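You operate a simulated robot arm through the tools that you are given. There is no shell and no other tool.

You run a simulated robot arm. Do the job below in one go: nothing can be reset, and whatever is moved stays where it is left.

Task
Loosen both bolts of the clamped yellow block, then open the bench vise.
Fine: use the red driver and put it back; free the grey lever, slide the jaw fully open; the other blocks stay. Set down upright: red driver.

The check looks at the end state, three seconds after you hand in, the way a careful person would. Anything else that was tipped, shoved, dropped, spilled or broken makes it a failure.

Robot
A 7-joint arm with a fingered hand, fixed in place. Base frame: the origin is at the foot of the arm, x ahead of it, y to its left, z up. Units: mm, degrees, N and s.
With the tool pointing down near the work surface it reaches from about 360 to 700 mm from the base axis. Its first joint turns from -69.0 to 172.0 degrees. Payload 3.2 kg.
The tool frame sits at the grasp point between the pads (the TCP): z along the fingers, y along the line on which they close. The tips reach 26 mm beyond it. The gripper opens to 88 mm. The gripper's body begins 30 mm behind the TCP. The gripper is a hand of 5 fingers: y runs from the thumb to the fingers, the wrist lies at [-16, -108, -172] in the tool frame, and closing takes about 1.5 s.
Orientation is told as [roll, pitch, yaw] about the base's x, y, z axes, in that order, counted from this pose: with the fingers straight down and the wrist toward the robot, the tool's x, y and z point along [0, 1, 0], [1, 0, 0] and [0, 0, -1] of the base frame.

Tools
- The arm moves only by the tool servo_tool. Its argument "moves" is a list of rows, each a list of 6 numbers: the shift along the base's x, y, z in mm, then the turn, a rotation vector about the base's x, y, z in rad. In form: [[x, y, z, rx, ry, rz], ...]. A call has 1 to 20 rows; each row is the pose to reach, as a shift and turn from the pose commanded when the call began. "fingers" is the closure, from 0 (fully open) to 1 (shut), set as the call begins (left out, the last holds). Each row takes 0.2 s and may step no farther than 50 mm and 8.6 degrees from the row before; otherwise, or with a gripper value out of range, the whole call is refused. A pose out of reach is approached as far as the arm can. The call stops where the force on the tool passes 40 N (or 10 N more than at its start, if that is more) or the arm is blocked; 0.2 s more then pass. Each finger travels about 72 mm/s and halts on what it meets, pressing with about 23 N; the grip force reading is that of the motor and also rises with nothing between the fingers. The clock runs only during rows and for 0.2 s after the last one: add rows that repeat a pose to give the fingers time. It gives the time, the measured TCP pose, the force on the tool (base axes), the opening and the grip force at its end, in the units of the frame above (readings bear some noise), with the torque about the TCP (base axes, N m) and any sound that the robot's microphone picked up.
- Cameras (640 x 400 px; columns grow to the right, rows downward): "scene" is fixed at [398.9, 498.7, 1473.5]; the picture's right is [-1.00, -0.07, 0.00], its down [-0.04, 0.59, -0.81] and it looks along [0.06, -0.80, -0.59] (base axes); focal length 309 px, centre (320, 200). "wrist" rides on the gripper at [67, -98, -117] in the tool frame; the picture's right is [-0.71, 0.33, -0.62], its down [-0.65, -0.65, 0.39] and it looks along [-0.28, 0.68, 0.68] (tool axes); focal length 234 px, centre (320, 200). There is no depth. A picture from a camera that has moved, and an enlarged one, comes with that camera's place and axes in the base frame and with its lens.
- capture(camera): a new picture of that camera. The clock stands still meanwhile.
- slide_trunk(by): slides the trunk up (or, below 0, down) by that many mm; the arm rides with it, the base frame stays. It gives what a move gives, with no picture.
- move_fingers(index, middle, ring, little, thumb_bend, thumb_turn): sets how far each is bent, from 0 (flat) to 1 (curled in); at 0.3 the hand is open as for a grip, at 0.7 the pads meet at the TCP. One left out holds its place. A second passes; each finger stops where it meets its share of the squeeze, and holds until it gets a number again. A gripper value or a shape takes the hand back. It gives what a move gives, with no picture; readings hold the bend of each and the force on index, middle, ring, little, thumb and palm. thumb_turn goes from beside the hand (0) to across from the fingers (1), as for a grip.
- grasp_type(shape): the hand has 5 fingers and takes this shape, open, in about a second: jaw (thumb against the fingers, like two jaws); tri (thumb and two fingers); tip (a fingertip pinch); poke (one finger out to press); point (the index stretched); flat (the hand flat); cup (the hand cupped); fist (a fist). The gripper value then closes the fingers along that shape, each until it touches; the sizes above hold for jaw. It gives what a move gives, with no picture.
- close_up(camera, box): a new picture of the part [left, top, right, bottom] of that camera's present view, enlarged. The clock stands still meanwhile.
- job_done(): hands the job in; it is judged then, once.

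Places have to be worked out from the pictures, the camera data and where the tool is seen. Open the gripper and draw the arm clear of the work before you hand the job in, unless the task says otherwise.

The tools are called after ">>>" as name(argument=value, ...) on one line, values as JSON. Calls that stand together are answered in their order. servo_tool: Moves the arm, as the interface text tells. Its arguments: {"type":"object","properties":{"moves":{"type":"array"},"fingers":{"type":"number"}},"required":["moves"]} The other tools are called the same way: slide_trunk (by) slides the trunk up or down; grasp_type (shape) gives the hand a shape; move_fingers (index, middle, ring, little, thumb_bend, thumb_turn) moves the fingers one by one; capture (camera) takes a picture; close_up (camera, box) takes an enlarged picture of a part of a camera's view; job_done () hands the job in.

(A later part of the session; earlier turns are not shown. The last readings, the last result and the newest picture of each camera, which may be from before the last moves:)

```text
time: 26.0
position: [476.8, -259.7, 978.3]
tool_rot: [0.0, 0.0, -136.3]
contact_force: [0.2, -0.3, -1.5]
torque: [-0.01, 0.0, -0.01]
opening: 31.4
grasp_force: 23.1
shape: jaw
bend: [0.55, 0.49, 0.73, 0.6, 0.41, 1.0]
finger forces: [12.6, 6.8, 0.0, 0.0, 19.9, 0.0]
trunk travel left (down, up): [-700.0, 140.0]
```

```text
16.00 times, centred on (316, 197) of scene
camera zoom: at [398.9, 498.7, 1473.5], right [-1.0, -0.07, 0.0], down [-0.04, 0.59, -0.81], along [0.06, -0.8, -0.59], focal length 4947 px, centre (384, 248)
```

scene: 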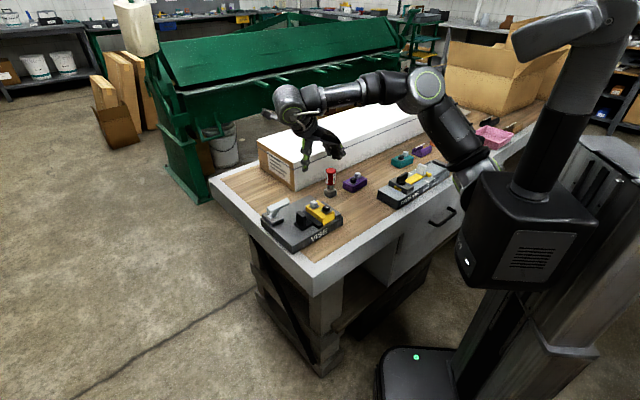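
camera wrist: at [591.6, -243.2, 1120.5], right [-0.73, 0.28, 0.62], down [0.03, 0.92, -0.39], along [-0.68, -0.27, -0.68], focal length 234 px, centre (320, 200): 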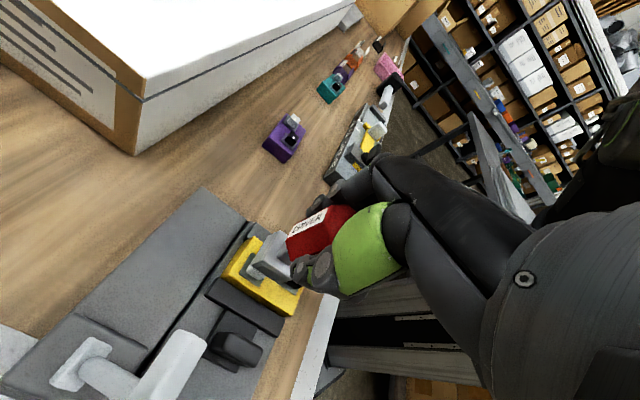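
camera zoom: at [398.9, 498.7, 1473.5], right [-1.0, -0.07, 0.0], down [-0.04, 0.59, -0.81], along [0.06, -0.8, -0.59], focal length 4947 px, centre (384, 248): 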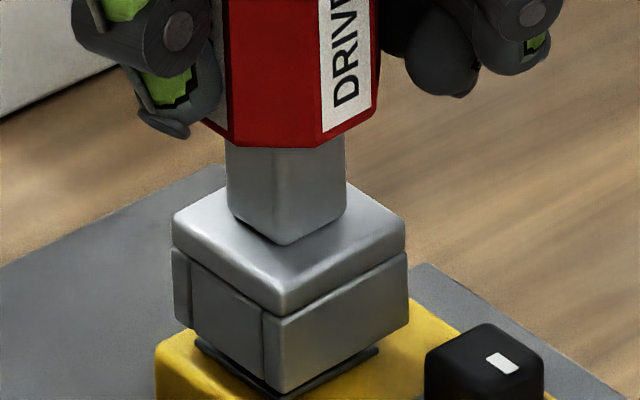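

The socket is sliding over the head without force (driver bottom ≈ 897, below the head's top). I lower further in small steps until it seats.

>>> servo_tool(moves=[[0, 0, -2, 0, 0, 0], [0, 0, -4, 0, 0, 0], [0, 0, -6, 0, 0, 0], [0, 0, -6, 0, 0, 0]])

>>> close_up(camera="scene", box=[302, 186, 330, 208])

```text
time: 27.0
position: [476.7, -258.2, 973.3]
tool_rot: [0.2, 0.2, -136.4]
contact_force: [0.6, -2.1, 6.3]
torque: [0.02, -0.04, 0.01]
opening: 31.5
grasp_force: 22.7
shape: jaw
bend: [0.55, 0.49, 0.73, 0.6, 0.41, 1.0]
finger forces: [14.3, 7.1, 0.0, 0.0, 20.7, 0.1]
trunk travel left (down, up): [-700.0, 140.0]
```

```text
16.00 times, centred on (316, 197) of scene
camera zoom: at [398.9, 498.7, 1473.5], right [-1.0, -0.07, 0.0], down [-0.04, 0.59, -0.81], along [0.06, -0.8, -0.59], focal length 4947 px, centre (384, 248)
```

zoom: 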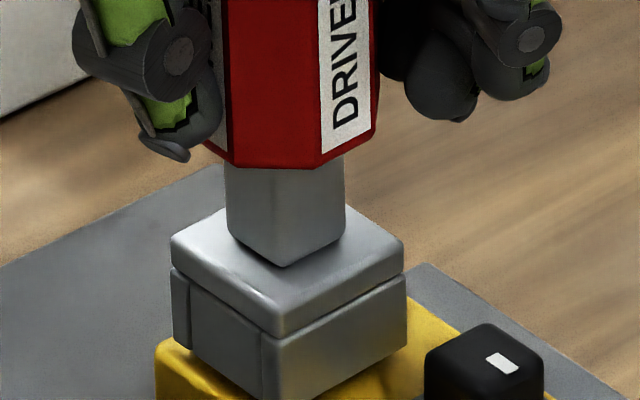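

The driver is seated (about 6–8 N upward). Now I turn it counterclockwise in small steps, reading torque and any sound.

>>> servo_tool(moves=[[0, 0, 0, 0, 0, 0.06], [0, 0, 0, 0, 0, 0.12], [0, 0, 0, 0, 0, 0.18], [0, 0, 0, 0, 0, 0.24], [0, 0, 0, 0, 0, 0.3], [0, 0, 0, 0, 0, 0.3]])

>>> close_up(camera="scene", box=[298, 170, 342, 205])

```text
time: 28.4
position: [476.6, -258.3, 971.3]
tool_rot: [0.2, 0.1, -119.2]
contact_force: [1.8, -0.8, 9.8]
torque: [0.13, -0.12, -0.09]
opening: 32.0
grasp_force: 23.4
shape: jaw
bend: [0.55, 0.49, 0.73, 0.6, 0.41, 0.99]
finger forces: [15.1, 7.0, 0.0, 0.1, 22.7, 0.0]
trunk travel left (down, up): [-700.0, 140.0]
```

```text
11.43 times, centred on (320, 188) of scene
camera zoom: at [398.9, 498.7, 1473.5], right [-1.0, -0.07, 0.0], down [-0.04, 0.59, -0.81], along [0.06, -0.8, -0.59], focal length 3534 px, centre (320, 343)
```

zoom: 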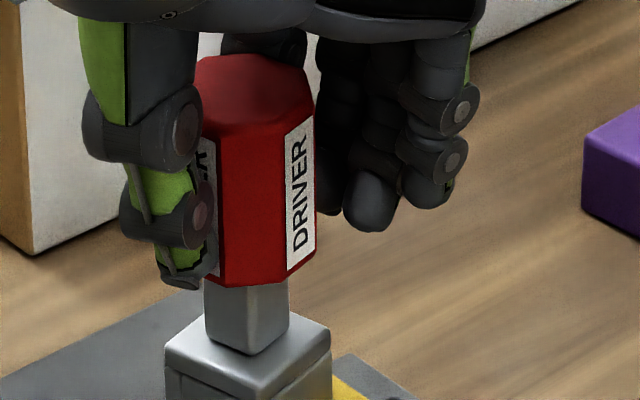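

Torque is small. I check in the scene whether the socket turned with the hand.

>>> close_up(camera="scene", box=[302, 186, 330, 208])

```text
16.00 times, centred on (316, 197) of scene
camera zoom: at [398.9, 498.7, 1473.5], right [-1.0, -0.07, 0.0], down [-0.04, 0.59, -0.81], along [0.06, -0.8, -0.59], focal length 4947 px, centre (384, 248)
```

zoom: 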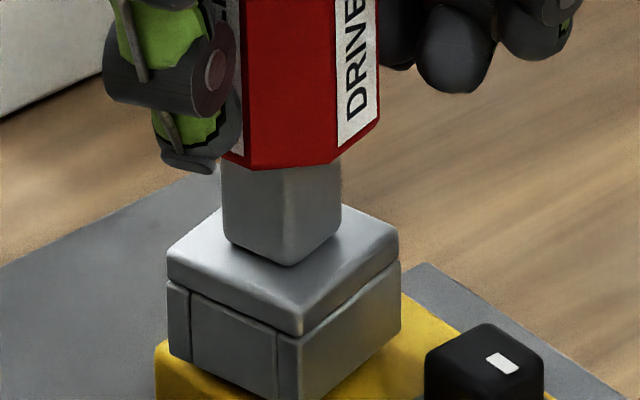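

The socket has turned about 10° so far, following the hand. I keep turning counterclockwise.

>>> servo_tool(moves=[[0, 0, 0, 0, 0, 0.07], [0, 0, 0, 0, 0, 0.14], [0, 0, 0, 0, 0, 0.21], [0, 0, 0, 0, 0, 0.28], [0, 0, 0, 0, 0, 0.35], [0, 0, 0, 0, 0, 0.42], [0, 0, 0, 0, 0, 0.49], [0, 0, 0, 0, 0, 0.49]])

>>> close_up(camera="scene", box=[302, 186, 330, 208])

```text
time: 30.2
position: [475.8, -258.2, 972.9]
tool_rot: [0.1, 0.0, -91.0]
contact_force: [0.6, 1.3, 6.5]
torque: [0.2, 0.0, -0.03]
opening: 32.2
grasp_force: 23.2
shape: jaw
bend: [0.55, 0.49, 0.73, 0.6, 0.41, 0.99]
finger forces: [13.7, 7.5, 0.0, 0.0, 23.7, 0.1]
trunk travel left (down, up): [-700.0, 140.0]
```

```text
16.00 times, centred on (316, 197) of scene
camera zoom: at [398.9, 498.7, 1473.5], right [-1.0, -0.07, 0.0], down [-0.04, 0.59, -0.81], along [0.06, -0.8, -0.59], focal length 4947 px, centre (384, 248)
```

zoom: 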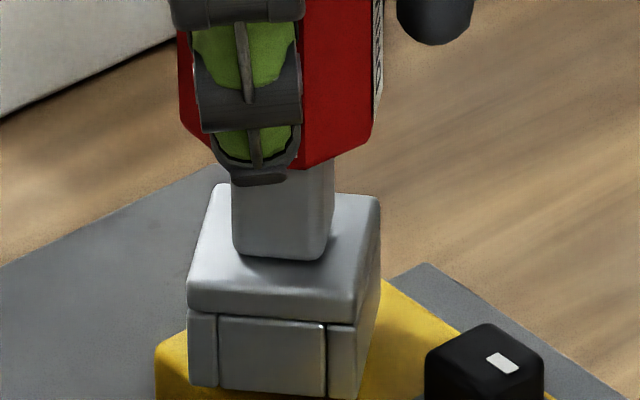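

The socket has followed to about 41° of turn with little torque and no sound yet. I continue turning.

>>> servo_tool(moves=[[0, 0, 0, 0, 0, 0.08], [0, 0, 0, 0, 0, 0.16], [0, 0, 0, 0, 0, 0.24], [0, 0, 0, 0, 0, 0.32], [0, 0, 0, 0, 0, 0.4], [0, 0, 0, 0, 0, 0.48], [0, 0, 0, 0, 0, 0.56], [0, 0, 0, 0, 0, 0.64], [0, 0, 0, 0, 0, 0.72], [0, 0, 0, 0, 0, 0.78], [0, 0, 0, 0, 0, 0.78]])

>>> close_up(camera="scene", box=[302, 186, 330, 208])

>>> capture(camera="wrist")

```text
time: 32.6
position: [474.9, -259.6, 972.9]
tool_rot: [0.1, 0.0, -46.3]
contact_force: [-2.7, 1.6, 4.8]
torque: [0.16, 0.19, -0.06]
opening: 31.7
grasp_force: 22.3
shape: jaw
bend: [0.55, 0.49, 0.73, 0.6, 0.41, 0.99]
finger forces: [12.4, 7.8, 0.0, 0.0, 23.7, 0.1]
trunk travel left (down, up): [-700.0, 140.0]
```

```text
16.00 times, centred on (316, 197) of scene
camera zoom: at [398.9, 498.7, 1473.5], right [-1.0, -0.07, 0.0], down [-0.04, 0.59, -0.81], along [0.06, -0.8, -0.59], focal length 4947 px, centre (384, 248)
```

zoom: 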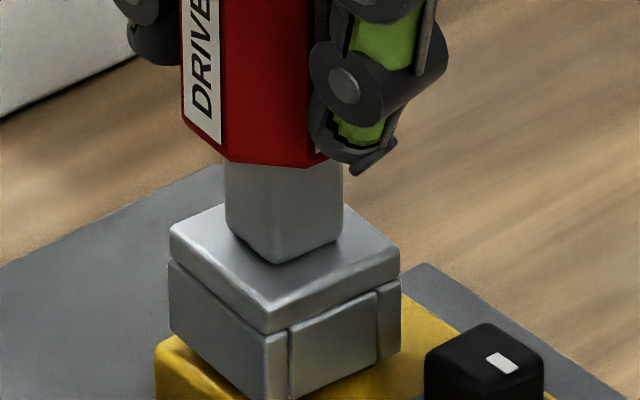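

```text
taken
camera wrist: at [457.5, -142.7, 1089.8], right [-0.28, -0.73, 0.62], down [-0.92, 0.03, -0.39], along [0.27, -0.68, -0.68], focal length 234 px, centre (320, 200)
```

wrist: 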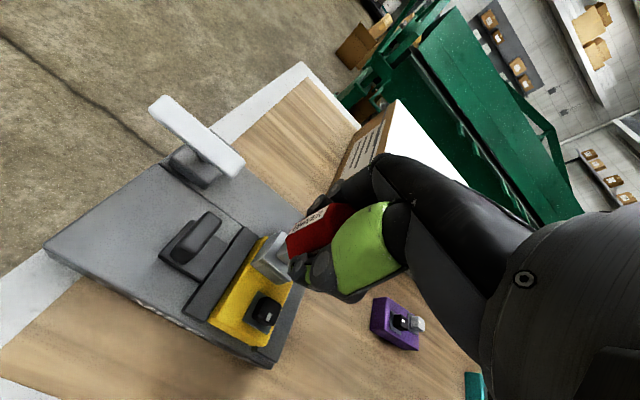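

The socket has turned about 85°; still no sound. I continue turning toward the reachable limit to be sure the bolt is loosened.

>>> servo_tool(moves=[[0, 0, 0, 0, 0, 0.08], [0, 0, 0, 0, 0, 0.16], [0, 0, 0, 0, 0, 0.24], [0, 0, 0, 0, 0, 0.32], [0, 0, 0, 0, 0, 0.4], [0, 0, 0, 0, 0, 0.48], [0, 0, 0, 0, 0, 0.56], [0, 0, 0, 0, 0, 0.56]])

>>> close_up(camera="scene", box=[302, 186, 330, 208])

>>> capture(camera="wrist")

```text
time: 34.4
position: [476.2, -260.4, 972.7]
tool_rot: [0.1, 0.0, -14.3]
contact_force: [-2.4, -1.8, 3.2]
torque: [0.05, 0.27, -0.37]
opening: 31.8
grasp_force: 22.9
shape: jaw
bend: [0.55, 0.51, 0.73, 0.6, 0.42, 0.95]
finger forces: [10.3, 7.8, 0.0, 0.0, 23.4, 0.1]
trunk travel left (down, up): [-700.0, 140.0]
```

```text
16.00 times, centred on (316, 197) of scene
camera zoom: at [398.9, 498.7, 1473.5], right [-1.0, -0.07, 0.0], down [-0.04, 0.59, -0.81], along [0.06, -0.8, -0.59], focal length 4947 px, centre (384, 248)
```

zoom: 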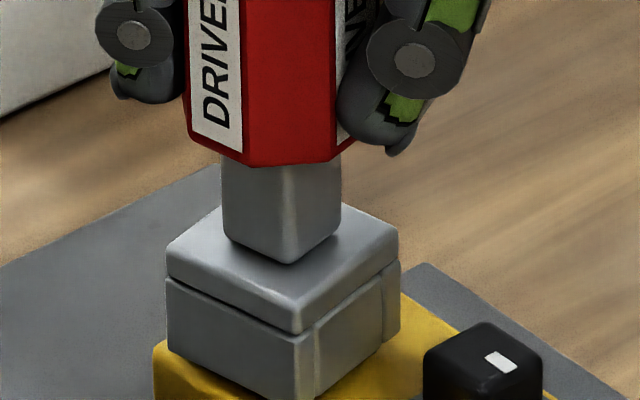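

```text
taken
camera wrist: at [398.5, -171.1, 1089.5], right [0.15, -0.77, 0.62], down [-0.79, -0.47, -0.39], along [0.59, -0.44, -0.68], focal length 234 px, centre (320, 200)
```

wrist: 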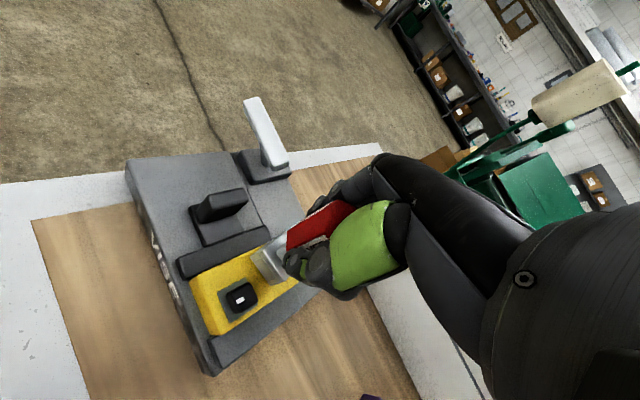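

The hand turned 122° but the socket stopped at about 102° with torque rising to 0.37 N·m: the bolt has reached its loosened stop. I open the fingers here (the driver stands seated on the bolt) to re-grip it at a better angle.

>>> servo_tool(moves=[[0, 0, 0, 0, 0, 0], [0, 0, 0, 0, 0, 0], [0, 0, 0, 0, 0, 0], [0, 0, 0, 0, 0, 0], [0, 0, 0, 0, 0, 0], [0, 0, 0, 0, 0, 0], [0, 0, 0, 0, 0, 0]], fingers=0)

>>> close_up(camera="scene", box=[296, 166, 344, 206])

>>> close_up(camera="wrist", box=[220, 160, 380, 320])

```text
time: 36.0
position: [477.7, -259.6, 973.1]
tool_rot: [0.1, 0.0, -14.3]
contact_force: [-0.6, -0.7, -0.2]
torque: [-0.03, -0.01, 0.02]
opening: 87.9
grasp_force: 0.1
shape: jaw
bend: [0.3, 0.3, 0.3, 0.3, 0.3, 0.97]
finger forces: [0.0, 0.0, 0.1, 0.1, 0.0, 0.0]
trunk travel left (down, up): [-700.0, 140.0]
```

```text
10.00 times, centred on (320, 186) of scene
camera zoom: at [398.9, 498.7, 1473.5], right [-1.0, -0.07, 0.0], down [-0.04, 0.59, -0.81], along [0.06, -0.8, -0.59], focal length 3092 px, centre (320, 340)
```

zoom: 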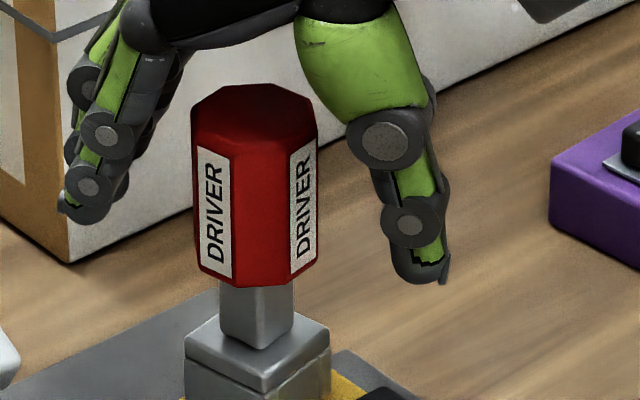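

```text
2.50 times, centred on (300, 240) of wrist
camera zoom: at [399.8, -170.7, 1089.2], right [0.15, -0.77, 0.62], down [-0.79, -0.47, -0.39], along [0.59, -0.44, -0.68], focal length 585 px, centre (370, 100)
```

zoom: 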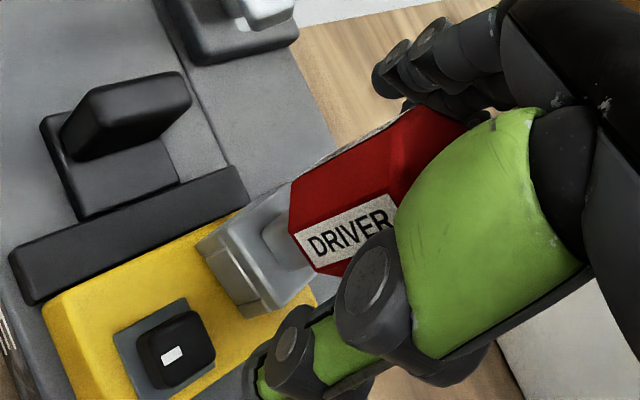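

The driver stands upright on the silver bolt, socket at about 146°. I raise the open hand above it and turn it back to yaw -123° to re-grip on the flats.

>>> servo_tool(moves=[[0, 0, 20, 0, 0, 0], [0, 0, 45, 0, 0, 0], [0, 0, 65, 0, 0, 0], [0, 0, 65, 0, 0, -0.14], [0, 0, 65, 0, 0, -0.28], [0, 0, 65, 0, 0, -0.42], [0, 0, 65, 0, 0, -0.56], [0, 0, 65, 0, 0, -0.7], [0, 0, 65, 0, 0, -0.84], [0, 0, 65, 0, 0, -0.98], [0, 0, 65, 0, 0, -1.12], [0, 0, 65, 0, 0, -1.26], [0, 0, 65, 0, 0, -1.4], [0, 0, 65, 0, 0, -1.54], [0, 0, 65, 0, 0, -1.68], [0, 0, 65, 0, 0, -1.8], [0, 0, 65, 0, 0, -1.9], [0, 0, 65, 0, 0, -1.9]])

>>> close_up(camera="scene", box=[296, 160, 344, 208])

>>> close_up(camera="wrist", box=[200, 180, 340, 320])

```text
time: 39.8
position: [477.2, -259.7, 1037.2]
tool_rot: [0.1, 0.0, -123.4]
contact_force: [0.1, 0.3, 0.5]
torque: [0.01, -0.01, -0.03]
opening: 87.7
grasp_force: 0.0
shape: jaw
bend: [0.3, 0.3, 0.3, 0.3, 0.3, 0.97]
finger forces: [0.0, 0.1, 0.0, 0.0, 0.0, 0.0]
trunk travel left (down, up): [-700.0, 140.0]
```

```text
8.33 times, centred on (320, 184) of scene
camera zoom: at [398.9, 498.7, 1473.5], right [-1.0, -0.07, 0.0], down [-0.04, 0.59, -0.81], along [0.06, -0.8, -0.59], focal length 2576 px, centre (320, 333)
```

zoom: 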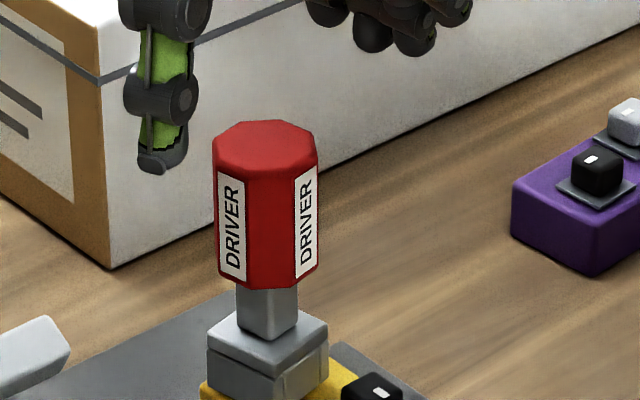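

```text
2.86 times, centred on (270, 250) of wrist
camera zoom: at [586.7, -214.3, 1154.4], right [-0.77, 0.11, 0.62], down [-0.18, 0.9, -0.39], along [-0.61, -0.42, -0.68], focal length 669 px, centre (463, 57)
```

zoom: 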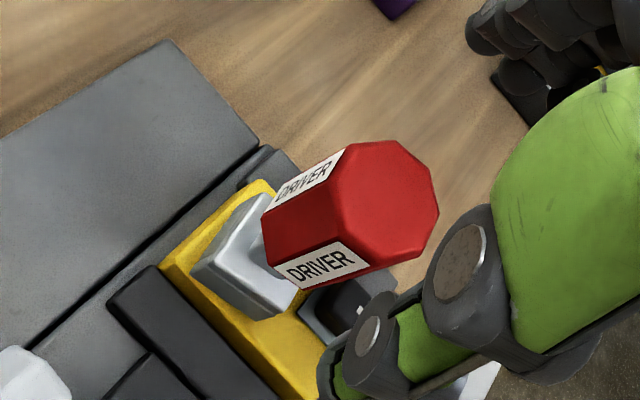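

The handle top centre reads (478, -259.7), right under the TCP, and the flats match yaw -123.5°. I lower around the handle.

>>> servo_tool(moves=[[0.3, 0, -15, 0, 0, 0], [0.3, 0, -30, 0, 0, 0], [0.3, 0, -45, 0, 0, 0], [0.3, 0, -58, 0, 0, 0], [0.3, 0, -64, 0, 0, 0], [0.3, 0, -64, 0, 0, 0]])

>>> close_up(camera="scene", box=[296, 160, 344, 208])

```text
time: 41.2
position: [476.9, -259.3, 972.3]
tool_rot: [0.0, 0.2, -123.2]
contact_force: [-0.1, 0.4, -0.3]
torque: [0.04, -0.02, -0.01]
opening: 87.8
grasp_force: 0.0
shape: jaw
bend: [0.3, 0.3, 0.3, 0.3, 0.3, 0.97]
finger forces: [0.0, 0.0, 0.1, 0.0, 0.0, 0.0]
trunk travel left (down, up): [-700.0, 140.0]
```

```text
8.33 times, centred on (320, 184) of scene
camera zoom: at [398.9, 498.7, 1473.5], right [-1.0, -0.07, 0.0], down [-0.04, 0.59, -0.81], along [0.06, -0.8, -0.59], focal length 2576 px, centre (320, 333)
```

zoom: 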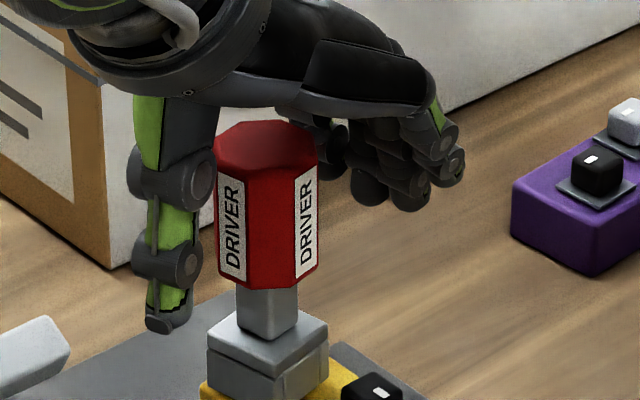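

Clear of the handle; I close the fingers on it.

>>> servo_tool(moves=[[0, 0, 0, 0, 0, 0], [0, 0, 0, 0, 0, 0], [0, 0, 0, 0, 0, 0], [0, 0, 0, 0, 0, 0], [0, 0, 0, 0, 0, 0], [0, 0, 0, 0, 0, 0], [0, 0, 0, 0, 0, 0], [0, 0, 0, 0, 0, 0]], fingers=1)

>>> close_up(camera="scene", box=[296, 160, 344, 208])

```text
time: 43.0
position: [476.7, -259.4, 973.5]
tool_rot: [-0.1, -0.1, -123.2]
contact_force: [0.0, 1.8, -1.4]
torque: [0.17, -0.08, -0.06]
opening: 31.8
grasp_force: 23.2
shape: jaw
bend: [0.53, 0.49, 0.73, 0.59, 0.42, 1.0]
finger forces: [12.8, 6.0, 0.0, 0.1, 20.5, 0.0]
trunk travel left (down, up): [-700.0, 140.0]
```

```text
8.33 times, centred on (320, 184) of scene
camera zoom: at [398.9, 498.7, 1473.5], right [-1.0, -0.07, 0.0], down [-0.04, 0.59, -0.81], along [0.06, -0.8, -0.59], focal length 2576 px, centre (320, 333)
```

zoom: 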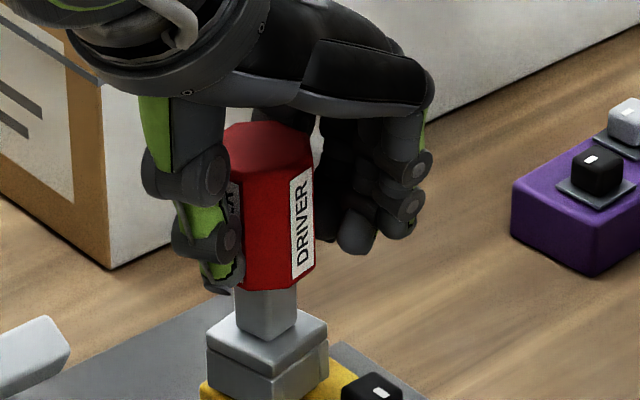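

The grip holds (about 20 N). I lift the driver straight off the silver bolt, then look at the bolt.

>>> servo_tool(moves=[[0, 0, 3, 0, 0, 0], [0, 0, 8, 0, 0, 0], [0, 0, 14, 0, 0, 0], [0, 0, 22, 0, 0, 0], [0, 0, 32, 0, 0, 0], [0, 0, 40, 0, 0, 0], [0, 0, 40, 0, 0, 0]])

>>> close_up(camera="scene", box=[298, 172, 342, 212])

>>> close_up(camera="wrist", box=[200, 180, 340, 320])

```text
time: 44.6
position: [477.5, -260.1, 1013.8]
tool_rot: [0.1, 0.2, -123.3]
contact_force: [-0.6, -0.5, -1.1]
torque: [0.02, 0.0, 0.02]
opening: 31.3
grasp_force: 22.6
shape: jaw
bend: [0.53, 0.49, 0.73, 0.59, 0.42, 1.0]
finger forces: [12.8, 6.7, 0.0, 0.1, 19.8, 0.1]
trunk travel left (down, up): [-700.0, 140.0]
```

```text
10.00 times, centred on (320, 192) of scene
camera zoom: at [398.9, 498.7, 1473.5], right [-1.0, -0.07, 0.0], down [-0.04, 0.59, -0.81], along [0.06, -0.8, -0.59], focal length 3092 px, centre (320, 280)
```

zoom: 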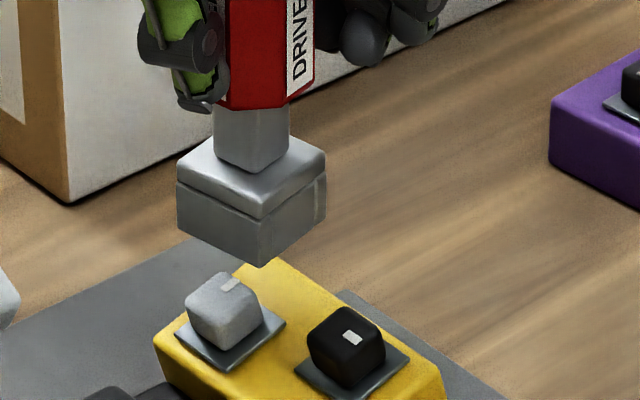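

```text
2.86 times, centred on (270, 250) of wrist
camera zoom: at [587.4, -214.9, 1130.8], right [-0.77, 0.11, 0.62], down [-0.18, 0.9, -0.39], along [-0.6, -0.42, -0.68], focal length 669 px, centre (463, 57)
```

zoom: 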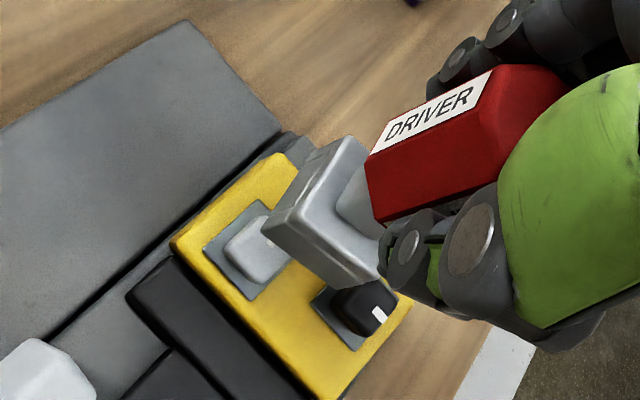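

The yellow block seems to have shifted relative to the earlier pictures. I look at the whole vise before doing anything else.

>>> close_up(camera="scene", box=[255, 180, 351, 250])

>>> capture(camera="wrist")

```text
5.71 times, centred on (303, 215) of scene
camera zoom: at [398.9, 498.7, 1473.5], right [-1.0, -0.07, 0.0], down [-0.04, 0.59, -0.81], along [0.06, -0.8, -0.59], focal length 1767 px, centre (417, 114)
```

zoom: 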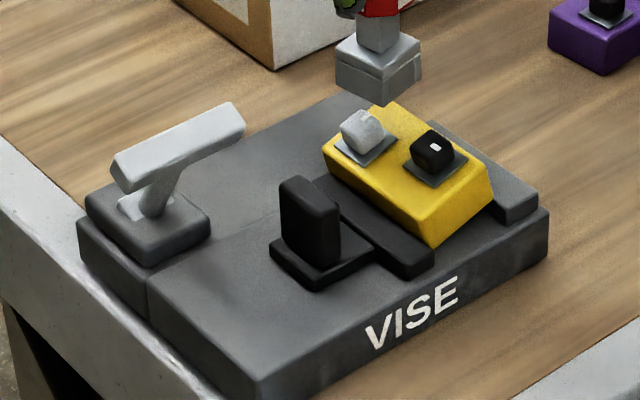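

```text
taken
camera wrist: at [587.4, -214.9, 1130.8], right [-0.77, 0.11, 0.62], down [-0.18, 0.9, -0.39], along [-0.6, -0.42, -0.68], focal length 234 px, centre (320, 200)
```

wrist: 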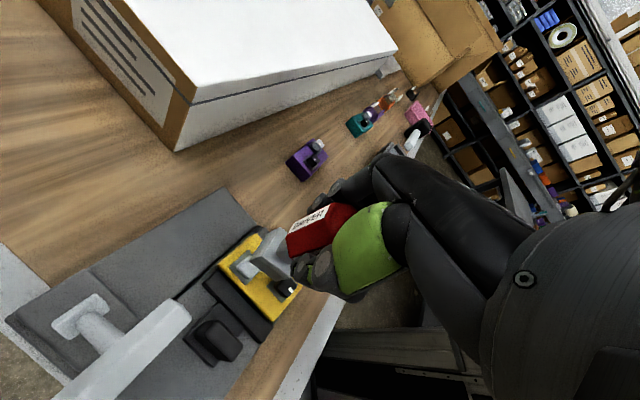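

The block looks tilted in the jaws after the lift. I enlarge it to see how it sits.

>>> close_up(camera="scene", box=[296, 192, 344, 226])

>>> close_up(camera="wrist", box=[190, 210, 310, 340])

```text
11.76 times, centred on (320, 209) of scene
camera zoom: at [398.9, 498.7, 1473.5], right [-1.0, -0.07, 0.0], down [-0.04, 0.59, -0.81], along [0.06, -0.8, -0.59], focal length 3637 px, centre (320, 94)
```

zoom: 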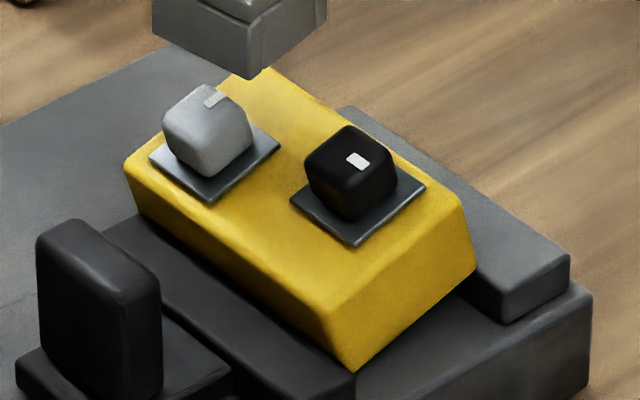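

```text
3.08 times, centred on (250, 275) of wrist
camera zoom: at [587.4, -214.9, 1130.8], right [-0.77, 0.11, 0.62], down [-0.18, 0.9, -0.39], along [-0.6, -0.42, -0.68], focal length 720 px, centre (535, -31)
```

zoom: 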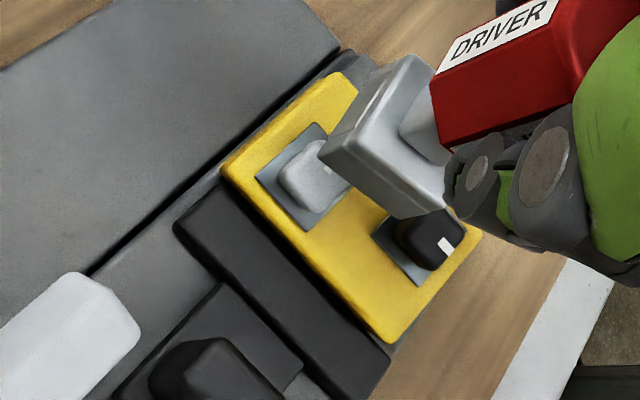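

The block was dragged up on its fixed-jaw side and sits tilted in the jaws; the silver bolt's mark has turned about 100° counterclockwise. I will first put the driver back at its home spot, then press the block flat again before the second bolt.

>>> servo_tool(moves=[[0, 0, 10, 0, 0, 0], [-8, -30, 15, 0, 0, -0.05], [-17, -62, 15, 0, 0, -0.1], [-26, -95, 15, 0, 0, -0.15], [-35, -127, 15, 0, 0, -0.2], [-45, -157, 10, 0, 0, -0.22], [-45, -157, 0, 0, 0, -0.22], [-45, -157, 0, 0, 0, -0.22]])

>>> close_up(camera="scene", box=[290, 120, 380, 195])

>>> close_up(camera="scene", box=[296, 192, 344, 226])

```text
time: 46.4
position: [431.8, -416.3, 1011.6]
tool_rot: [0.1, 0.1, -135.8]
contact_force: [-0.6, 0.7, -2.0]
torque: [0.0, -0.01, -0.03]
opening: 31.1
grasp_force: 23.2
shape: jaw
bend: [0.53, 0.49, 0.73, 0.59, 0.42, 1.0]
finger forces: [13.0, 6.6, 0.1, 0.1, 19.8, 0.0]
trunk travel left (down, up): [-700.0, 140.0]
```

```text
5.33 times, centred on (335, 158) of scene
camera zoom: at [398.9, 498.7, 1473.5], right [-1.0, -0.07, 0.0], down [-0.04, 0.59, -0.81], along [0.06, -0.8, -0.59], focal length 1649 px, centre (240, 427)
```

zoom: 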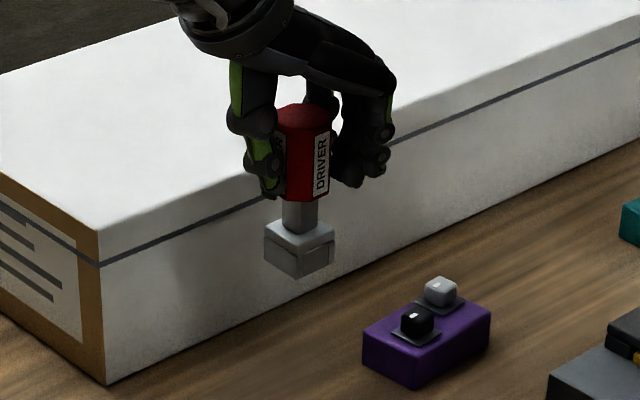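

```text
11.76 times, centred on (320, 209) of scene
camera zoom: at [398.9, 498.7, 1473.5], right [-1.0, -0.07, 0.0], down [-0.04, 0.59, -0.81], along [0.06, -0.8, -0.59], focal length 3637 px, centre (320, 94)
```

zoom: 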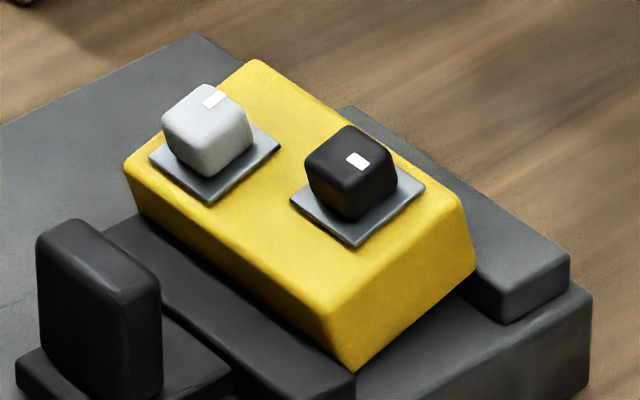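

The driver is above its home spot, oriented as it was. I lower it, slowing near the bench.

>>> servo_tool(moves=[[0.5, -0.7, -25, 0, 0, 0], [0.5, -0.7, -50, 0, 0, 0], [0.5, -0.7, -75, 0, 0, 0], [0.5, -0.7, -95, 0, 0, 0], [0.5, -0.7, -100, 0, 0, 0], [0.5, -0.7, -102, 0, 0, 0], [0.5, -0.7, -102, 0, 0, 0]])

>>> close_up(camera="scene", box=[300, 150, 380, 200])

```text
time: 48.0
position: [433.8, -416.4, 910.7]
tool_rot: [0.0, 0.0, -135.8]
contact_force: [-0.7, 0.2, -1.4]
torque: [-0.01, 0.01, -0.02]
opening: 31.3
grasp_force: 22.5
shape: jaw
bend: [0.53, 0.49, 0.73, 0.59, 0.42, 1.0]
finger forces: [12.9, 6.5, 0.0, 0.0, 19.7, 0.0]
trunk travel left (down, up): [-700.0, 140.0]
```

```text
8.00 times, centred on (340, 175) of scene
camera zoom: at [398.9, 498.7, 1473.5], right [-1.0, -0.07, 0.0], down [-0.04, 0.59, -0.81], along [0.06, -0.8, -0.59], focal length 2473 px, centre (160, 400)
```

zoom: 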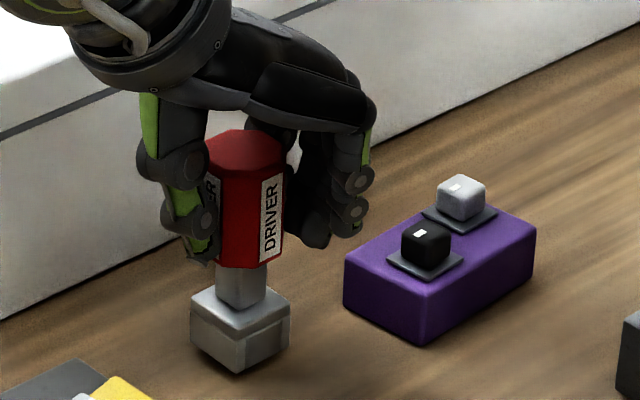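

About 5 mm remain. I lower in small steps until the bench takes the weight.

>>> servo_tool(moves=[[-0.5, 0, -1.5, 0, 0, 0], [-0.5, 0, -3, 0, 0, 0], [-0.5, 0, -4, 0, 0, 0], [-0.5, 0, -4, 0, 0, 0]])

>>> close_up(camera="scene", box=[300, 150, 380, 200])

```text
time: 49.0
position: [432.6, -416.4, 907.3]
tool_rot: [0.0, 0.0, -135.8]
contact_force: [-0.3, 0.7, -0.8]
torque: [-0.01, -0.01, -0.01]
opening: 31.5
grasp_force: 23.0
shape: jaw
bend: [0.53, 0.49, 0.73, 0.59, 0.42, 1.0]
finger forces: [13.1, 6.4, 0.0, 0.0, 19.7, 0.0]
trunk travel left (down, up): [-700.0, 140.0]
```

```text
8.00 times, centred on (340, 175) of scene
camera zoom: at [398.9, 498.7, 1473.5], right [-1.0, -0.07, 0.0], down [-0.04, 0.59, -0.81], along [0.06, -0.8, -0.59], focal length 2473 px, centre (160, 400)
```

zoom: 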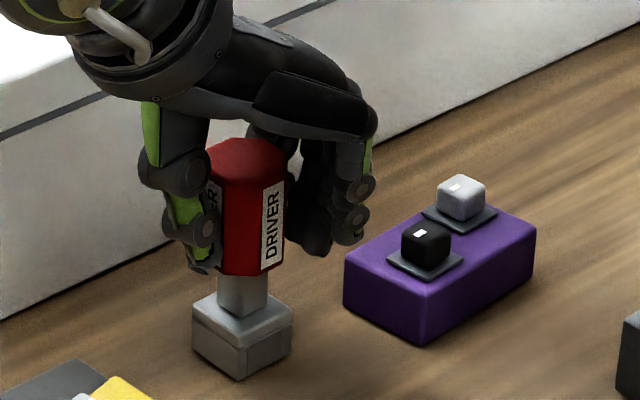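

>>> servo_tool(moves=[[0, 0, -1, 0, 0, 0], [0, 0, -2, 0, 0, 0], [0, 0, -2, 0, 0, 0]])

```text
time: 49.8
position: [431.6, -416.3, 905.4]
tool_rot: [0.1, 0.0, -135.8]
contact_force: [0.1, -1.3, 0.6]
torque: [0.02, -0.02, 0.03]
opening: 31.4
grasp_force: 22.8
shape: jaw
bend: [0.53, 0.49, 0.73, 0.59, 0.42, 1.0]
finger forces: [13.3, 6.5, 0.0, 0.0, 19.8, 0.1]
trunk travel left (down, up): [-700.0, 140.0]
```

>>> servo_tool(moves=[[0, 0, -0.7, 0, 0, 0], [0, 0, -0.7, 0, 0, 0]])

>>> close_up(camera="scene", box=[300, 150, 380, 200])

```text
time: 50.4
position: [431.6, -416.2, 905.0]
tool_rot: [0.0, 0.0, -135.7]
contact_force: [0.9, -1.1, 3.4]
torque: [0.03, -0.04, -0.03]
opening: 31.7
grasp_force: 22.6
shape: jaw
bend: [0.53, 0.49, 0.73, 0.59, 0.42, 1.0]
finger forces: [14.1, 6.5, 0.0, 0.1, 20.2, 0.0]
trunk travel left (down, up): [-700.0, 140.0]
```

```text
8.00 times, centred on (340, 175) of scene
camera zoom: at [398.9, 498.7, 1473.5], right [-1.0, -0.07, 0.0], down [-0.04, 0.59, -0.81], along [0.06, -0.8, -0.59], focal length 2473 px, centre (160, 400)
```

zoom: 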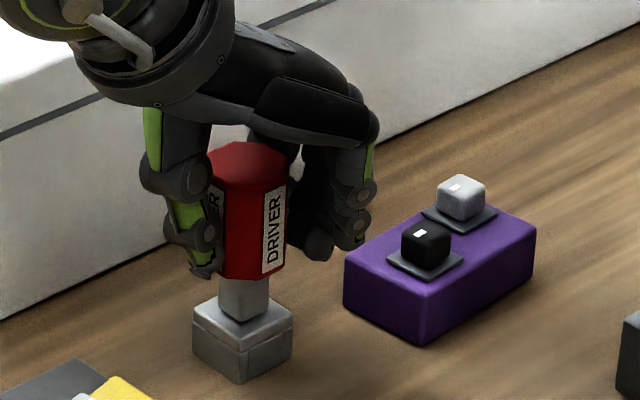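

The driver rests on the bench at its old spot (within ~2 mm). I open the fingers and rise straight up.

>>> servo_tool(moves=[[0, 0, 0, 0, 0, 0], [0, 0, 0, 0, 0, 0], [0, 0, 0, 0, 0, 0], [0, 0, 0, 0, 0, 0], [0, 0, 0, 0, 0, 0], [0, 0, 0, 0, 0, 0], [0, 0, 0, 0, 0, 0]], fingers=0)

>>> servo_tool(moves=[[0, 0, 15, 0, 0, 0], [0, 0, 35, 0, 0, 0], [0, 0, 60, 0, 0, 0], [0, 0, 85, 0, 0, 0], [0, 0, 105, 0, 0, 0], [0, 0, 105, 0, 0, 0]])

>>> close_up(camera="scene", box=[280, 130, 380, 220])

>>> capture(camera="wrist")

```text
time: 52.0
position: [432.5, -417.5, 904.0]
tool_rot: [0.0, 0.1, -135.8]
contact_force: [-0.5, 0.0, 1.3]
torque: [0.01, -0.02, -0.02]
opening: 87.8
grasp_force: 0.0
shape: jaw
bend: [0.3, 0.3, 0.3, 0.3, 0.3, 0.97]
finger forces: [0.0, 0.1, 0.0, 0.1, 0.0, 0.0]
trunk travel left (down, up): [-700.0, 140.0]
```

```text
time: 53.4
position: [433.1, -416.8, 1008.8]
tool_rot: [-0.1, 0.1, -135.7]
contact_force: [-0.2, -0.1, 0.3]
torque: [-0.02, -0.02, -0.04]
opening: 87.7
grasp_force: 0.1
shape: jaw
bend: [0.3, 0.3, 0.3, 0.3, 0.3, 0.97]
finger forces: [0.0, 0.0, 0.0, 0.1, 0.1, 0.0]
trunk travel left (down, up): [-700.0, 140.0]
```

```text
4.44 times, centred on (330, 175) of scene
camera zoom: at [398.9, 498.7, 1473.5], right [-1.0, -0.07, 0.0], down [-0.04, 0.59, -0.81], along [0.06, -0.8, -0.59], focal length 1374 px, centre (276, 311)
```

zoom: 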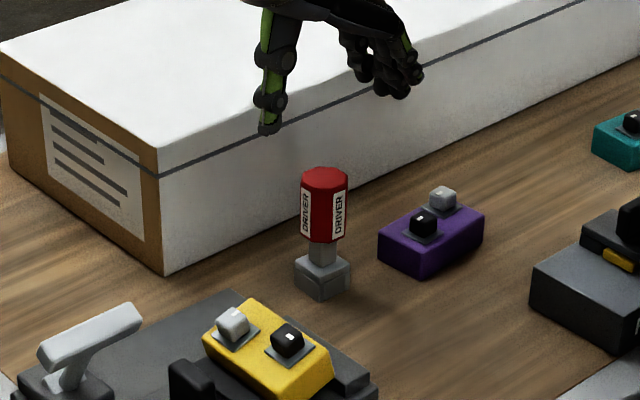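

```text
taken
camera wrist: at [549.4, -397.0, 1127.1], right [-0.73, 0.28, 0.62], down [0.02, 0.92, -0.39], along [-0.68, -0.27, -0.68], focal length 234 px, centre (320, 200)
```

wrist: 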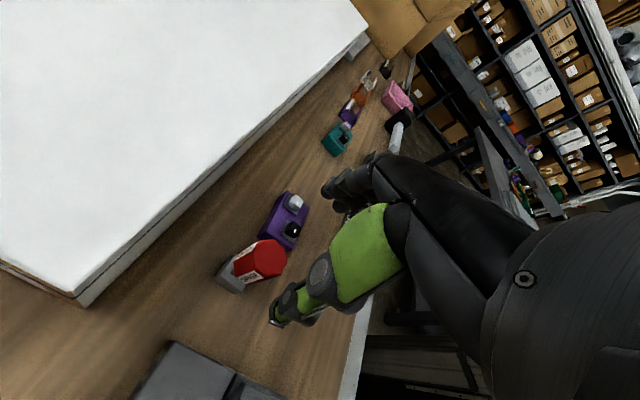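

The driver stands upright at home. Now I try the fist shape up here to see which part of the hand would be lowest for pressing the block flat.

>>> grasp_type(shape="fist")

>>> close_up(camera="scene", box=[280, 90, 380, 180])

>>> capture(camera="wrist")

```text
time: 54.3
position: [433.1, -416.4, 1009.8]
tool_rot: [0.0, -0.1, -135.7]
contact_force: [0.9, -0.1, 0.4]
torque: [0.02, 0.01, 0.01]
opening: 0.0
grasp_force: 0.1
shape: fist
bend: [1.0, 1.0, 1.0, 1.0, 0.99, 0.84]
finger forces: [0.1, 0.0, 0.1, 0.0, 0.1, 0.1]
trunk travel left (down, up): [-700.0, 140.0]
```

```text
4.44 times, centred on (330, 135) of scene
camera zoom: at [398.9, 498.7, 1473.5], right [-1.0, -0.07, 0.0], down [-0.04, 0.59, -0.81], along [0.06, -0.8, -0.59], focal length 1374 px, centre (276, 489)
```

zoom: 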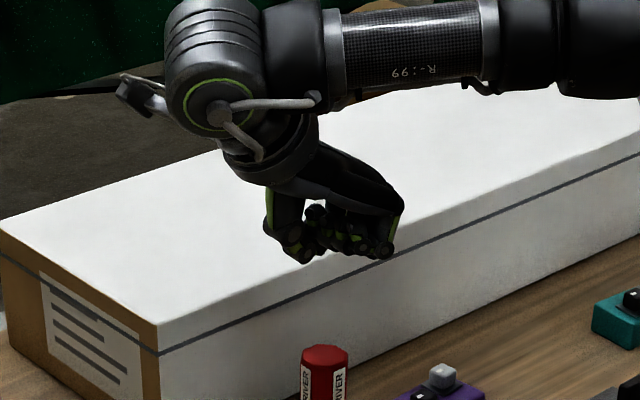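

```text
taken
camera wrist: at [549.4, -396.7, 1126.9], right [-0.73, 0.28, 0.62], down [0.02, 0.92, -0.39], along [-0.68, -0.27, -0.68], focal length 234 px, centre (320, 200)
```

wrist: 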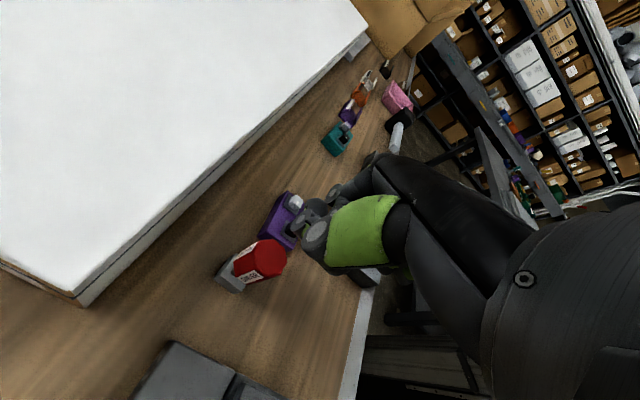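

In the fist the broad bottom lies near TCP height, so it would meet the bolt heads. I check the poke shape, which could press the raised edge of the block itself.

>>> grasp_type(shape="poke")

>>> close_up(camera="scene", box=[280, 90, 380, 180])

>>> capture(camera="wrist")

```text
time: 55.2
position: [433.3, -416.0, 1009.9]
tool_rot: [0.0, 0.1, -135.8]
contact_force: [0.5, 0.5, -0.1]
torque: [0.03, 0.0, -0.01]
opening: 0.1
grasp_force: 0.0
shape: poke
bend: [0.74, 0.7, 0.99, 0.99, 1.0, 0.85]
finger forces: [0.1, 0.0, 0.0, 0.1, 0.0, 0.0]
trunk travel left (down, up): [-700.0, 140.0]
```

```text
4.44 times, centred on (330, 135) of scene
camera zoom: at [398.9, 498.7, 1473.5], right [-1.0, -0.07, 0.0], down [-0.04, 0.59, -0.81], along [0.06, -0.8, -0.59], focal length 1374 px, centre (276, 489)
```

zoom: 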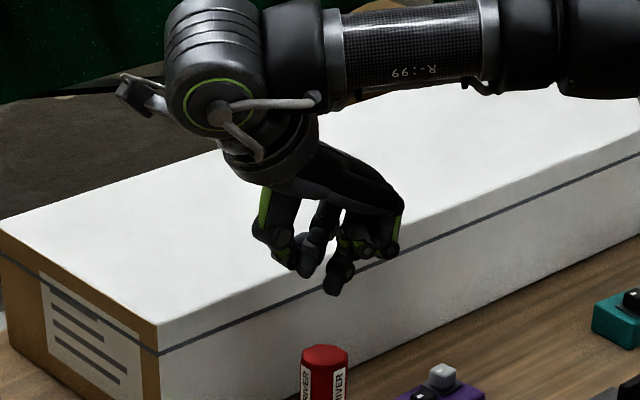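

```text
taken
camera wrist: at [549.3, -396.7, 1126.9], right [-0.73, 0.28, 0.62], down [0.02, 0.92, -0.39], along [-0.68, -0.27, -0.68], focal length 234 px, centre (320, 200)
```

wrist: 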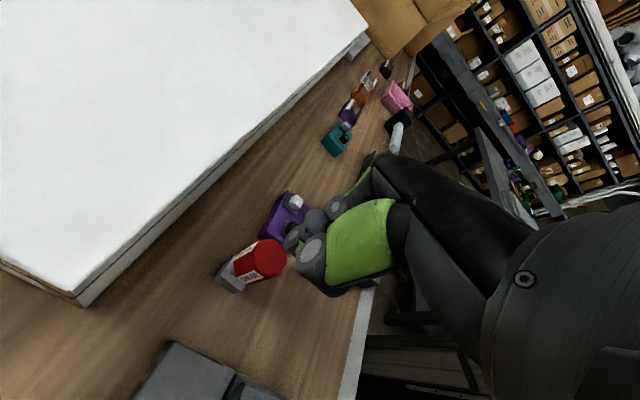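

The poke shape puts index and middle tips about 26 mm below the TCP. The raised block edge lies near u=147 mm along the vise axis, at z≈905; I move the fingertips above that edge beside the silver bolt.

>>> servo_tool(moves=[[8, 35, 10, 0, 0, 0], [16, 70, 10, 0, 0, 0], [24, 105, 10, 0, 0, 0], [31, 135, 0, 0, 0, -0.01], [34, 150, -15, 0, 0, -0.01], [34, 150, -35, 0, 0, -0.01], [34, 150, -35, 0, 0, -0.01]])

>>> close_up(camera="scene", box=[290, 160, 354, 224])

>>> close_up(camera="wrist", box=[180, 160, 360, 320])

```text
time: 56.8
position: [465.5, -266.3, 973.4]
tool_rot: [0.1, -0.1, -136.3]
contact_force: [0.3, 0.9, -0.6]
torque: [0.02, -0.01, 0.01]
opening: 0.1
grasp_force: 0.1
shape: poke
bend: [0.72, 0.7, 0.99, 0.99, 0.0, 0.85]
finger forces: [0.0, 0.0, 0.0, 0.0, 0.1, 0.0]
trunk travel left (down, up): [-700.0, 140.0]
```

```text
6.25 times, centred on (322, 192) of scene
camera zoom: at [398.9, 498.7, 1473.5], right [-1.0, -0.07, 0.0], down [-0.04, 0.59, -0.81], along [0.06, -0.8, -0.59], focal length 1932 px, centre (308, 250)
```

zoom: 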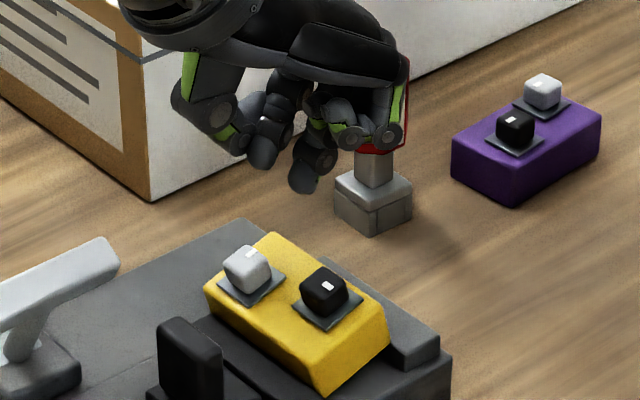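

```text
2.50 times, centred on (270, 240) of wrist
camera zoom: at [582.7, -247.6, 1090.7], right [-0.73, 0.28, 0.62], down [0.03, 0.92, -0.39], along [-0.68, -0.27, -0.68], focal length 585 px, centre (445, 100)
```

zoom: 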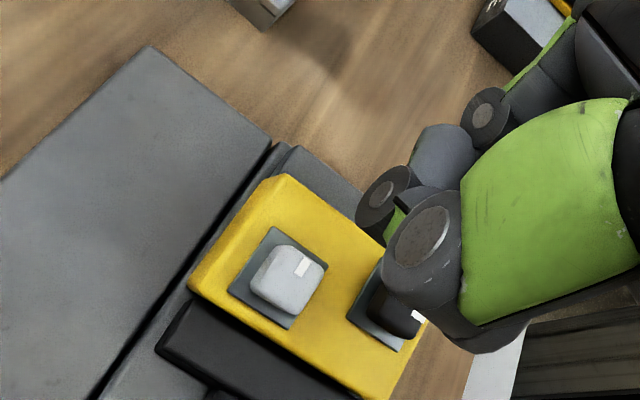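

The fingertips are over the raised edge (u≈151). I lower 33 mm, then will step down by 2–3 mm to contact.

>>> servo_tool(moves=[[0, 0, -10, 0, 0, 0], [0, 0, -20, 0, 0, 0], [0, 0, -30, 0, 0, 0], [0, 0, -36, 0, 0, 0], [0, 0, -36, 0, 0, 0]])

>>> close_up(camera="scene", box=[290, 170, 354, 224])

```text
time: 58.0
position: [466.5, -267.0, 936.6]
tool_rot: [0.0, 0.0, -136.3]
contact_force: [-0.1, -0.3, -0.1]
torque: [0.02, 0.01, -0.04]
opening: 0.0
grasp_force: 0.1
shape: poke
bend: [0.72, 0.7, 0.99, 0.99, 0.0, 0.85]
finger forces: [0.1, 0.1, 0.0, 0.0, 0.0, 0.0]
trunk travel left (down, up): [-700.0, 140.0]
```

```text
7.41 times, centred on (322, 197) of scene
camera zoom: at [398.9, 498.7, 1473.5], right [-1.0, -0.07, 0.0], down [-0.04, 0.59, -0.81], along [0.06, -0.8, -0.59], focal length 2290 px, centre (305, 222)
```

zoom: 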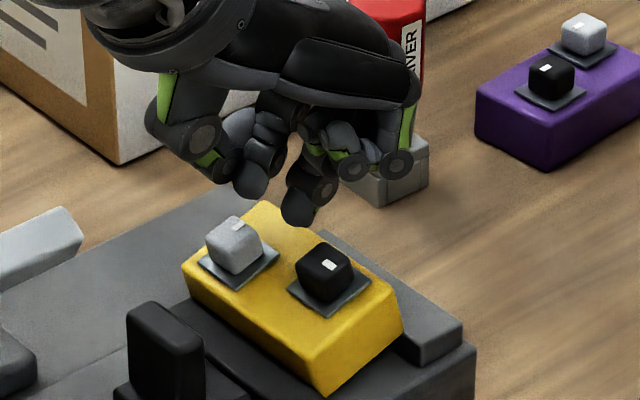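

The two fingertips sit near the far end and right on the edge line, so I shift them about 4 mm inward and 9 mm along the block, then step down.

>>> servo_tool(moves=[[-3.3, 9.3, 0, 0, 0, 0], [-3.3, 9.3, -2, 0, 0, 0], [-3.3, 9.3, -4, 0, 0, 0], [-3.3, 9.3, -4, 0, 0, 0]])

>>> close_up(camera="scene", box=[290, 170, 354, 224])

```text
time: 59.0
position: [463.1, -258.8, 934.0]
tool_rot: [0.2, 0.0, -136.4]
contact_force: [0.0, 0.5, 0.4]
torque: [0.02, -0.01, 0.01]
opening: 0.4
grasp_force: 0.0
shape: poke
bend: [0.72, 0.7, 0.99, 0.99, 0.0, 0.85]
finger forces: [0.1, 0.1, 0.1, 0.1, 0.0, 0.1]
trunk travel left (down, up): [-700.0, 140.0]
```

```text
7.41 times, centred on (322, 197) of scene
camera zoom: at [398.9, 498.7, 1473.5], right [-1.0, -0.07, 0.0], down [-0.04, 0.59, -0.81], along [0.06, -0.8, -0.59], focal length 2290 px, centre (305, 222)
```

zoom: 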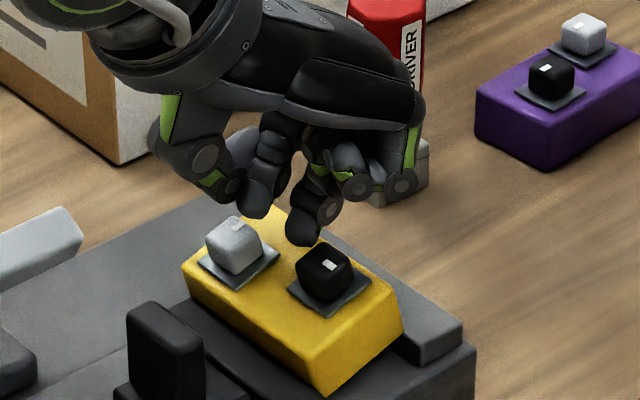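

Tips are over the raised strip between the bolts' plates and the edge. I continue down in 2 mm steps until contact.

>>> servo_tool(moves=[[0, 0, -2, 0, 0, 0], [0, 0, -4, 0, 0, 0], [0, 0, -4, 0, 0, 0]])

>>> servo_tool(moves=[[0, 0, -2, 0, 0, 0], [0, 0, -4, 0, 0, 0], [0, 0, -4, 0, 0, 0]])

>>> close_up(camera="scene", box=[290, 170, 354, 224])

```text
time: 59.8
position: [463.3, -259.0, 930.3]
tool_rot: [0.1, 0.0, -136.5]
contact_force: [1.4, -1.9, 1.4]
torque: [0.02, -0.01, -0.01]
opening: 0.0
grasp_force: 0.1
shape: poke
bend: [0.72, 0.7, 0.99, 0.99, 0.0, 0.85]
finger forces: [0.0, 1.5, 0.0, 0.0, 0.1, 0.1]
trunk travel left (down, up): [-700.0, 140.0]
```

```text
time: 60.6
position: [463.6, -258.5, 925.2]
tool_rot: [0.0, 0.1, -136.4]
contact_force: [1.6, -1.5, 1.6]
torque: [-0.02, -0.02, 0.01]
opening: 0.1
grasp_force: 0.0
shape: poke
bend: [0.72, 0.7, 0.99, 0.99, 0.0, 0.84]
finger forces: [0.1, 1.7, 0.0, 0.0, 0.0, 0.0]
trunk travel left (down, up): [-700.0, 140.0]
```

```text
7.41 times, centred on (322, 197) of scene
camera zoom: at [398.9, 498.7, 1473.5], right [-1.0, -0.07, 0.0], down [-0.04, 0.59, -0.81], along [0.06, -0.8, -0.59], focal length 2290 px, centre (305, 222)
```

zoom: 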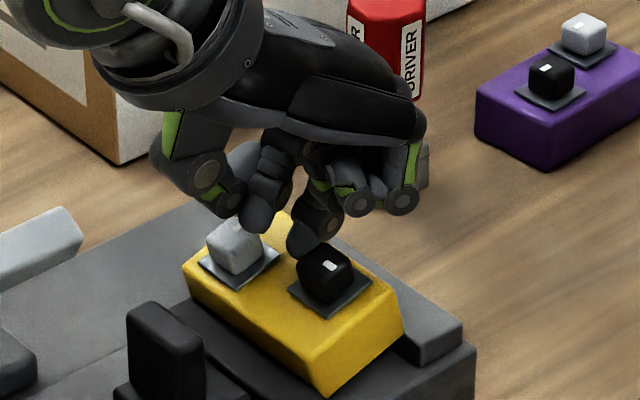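

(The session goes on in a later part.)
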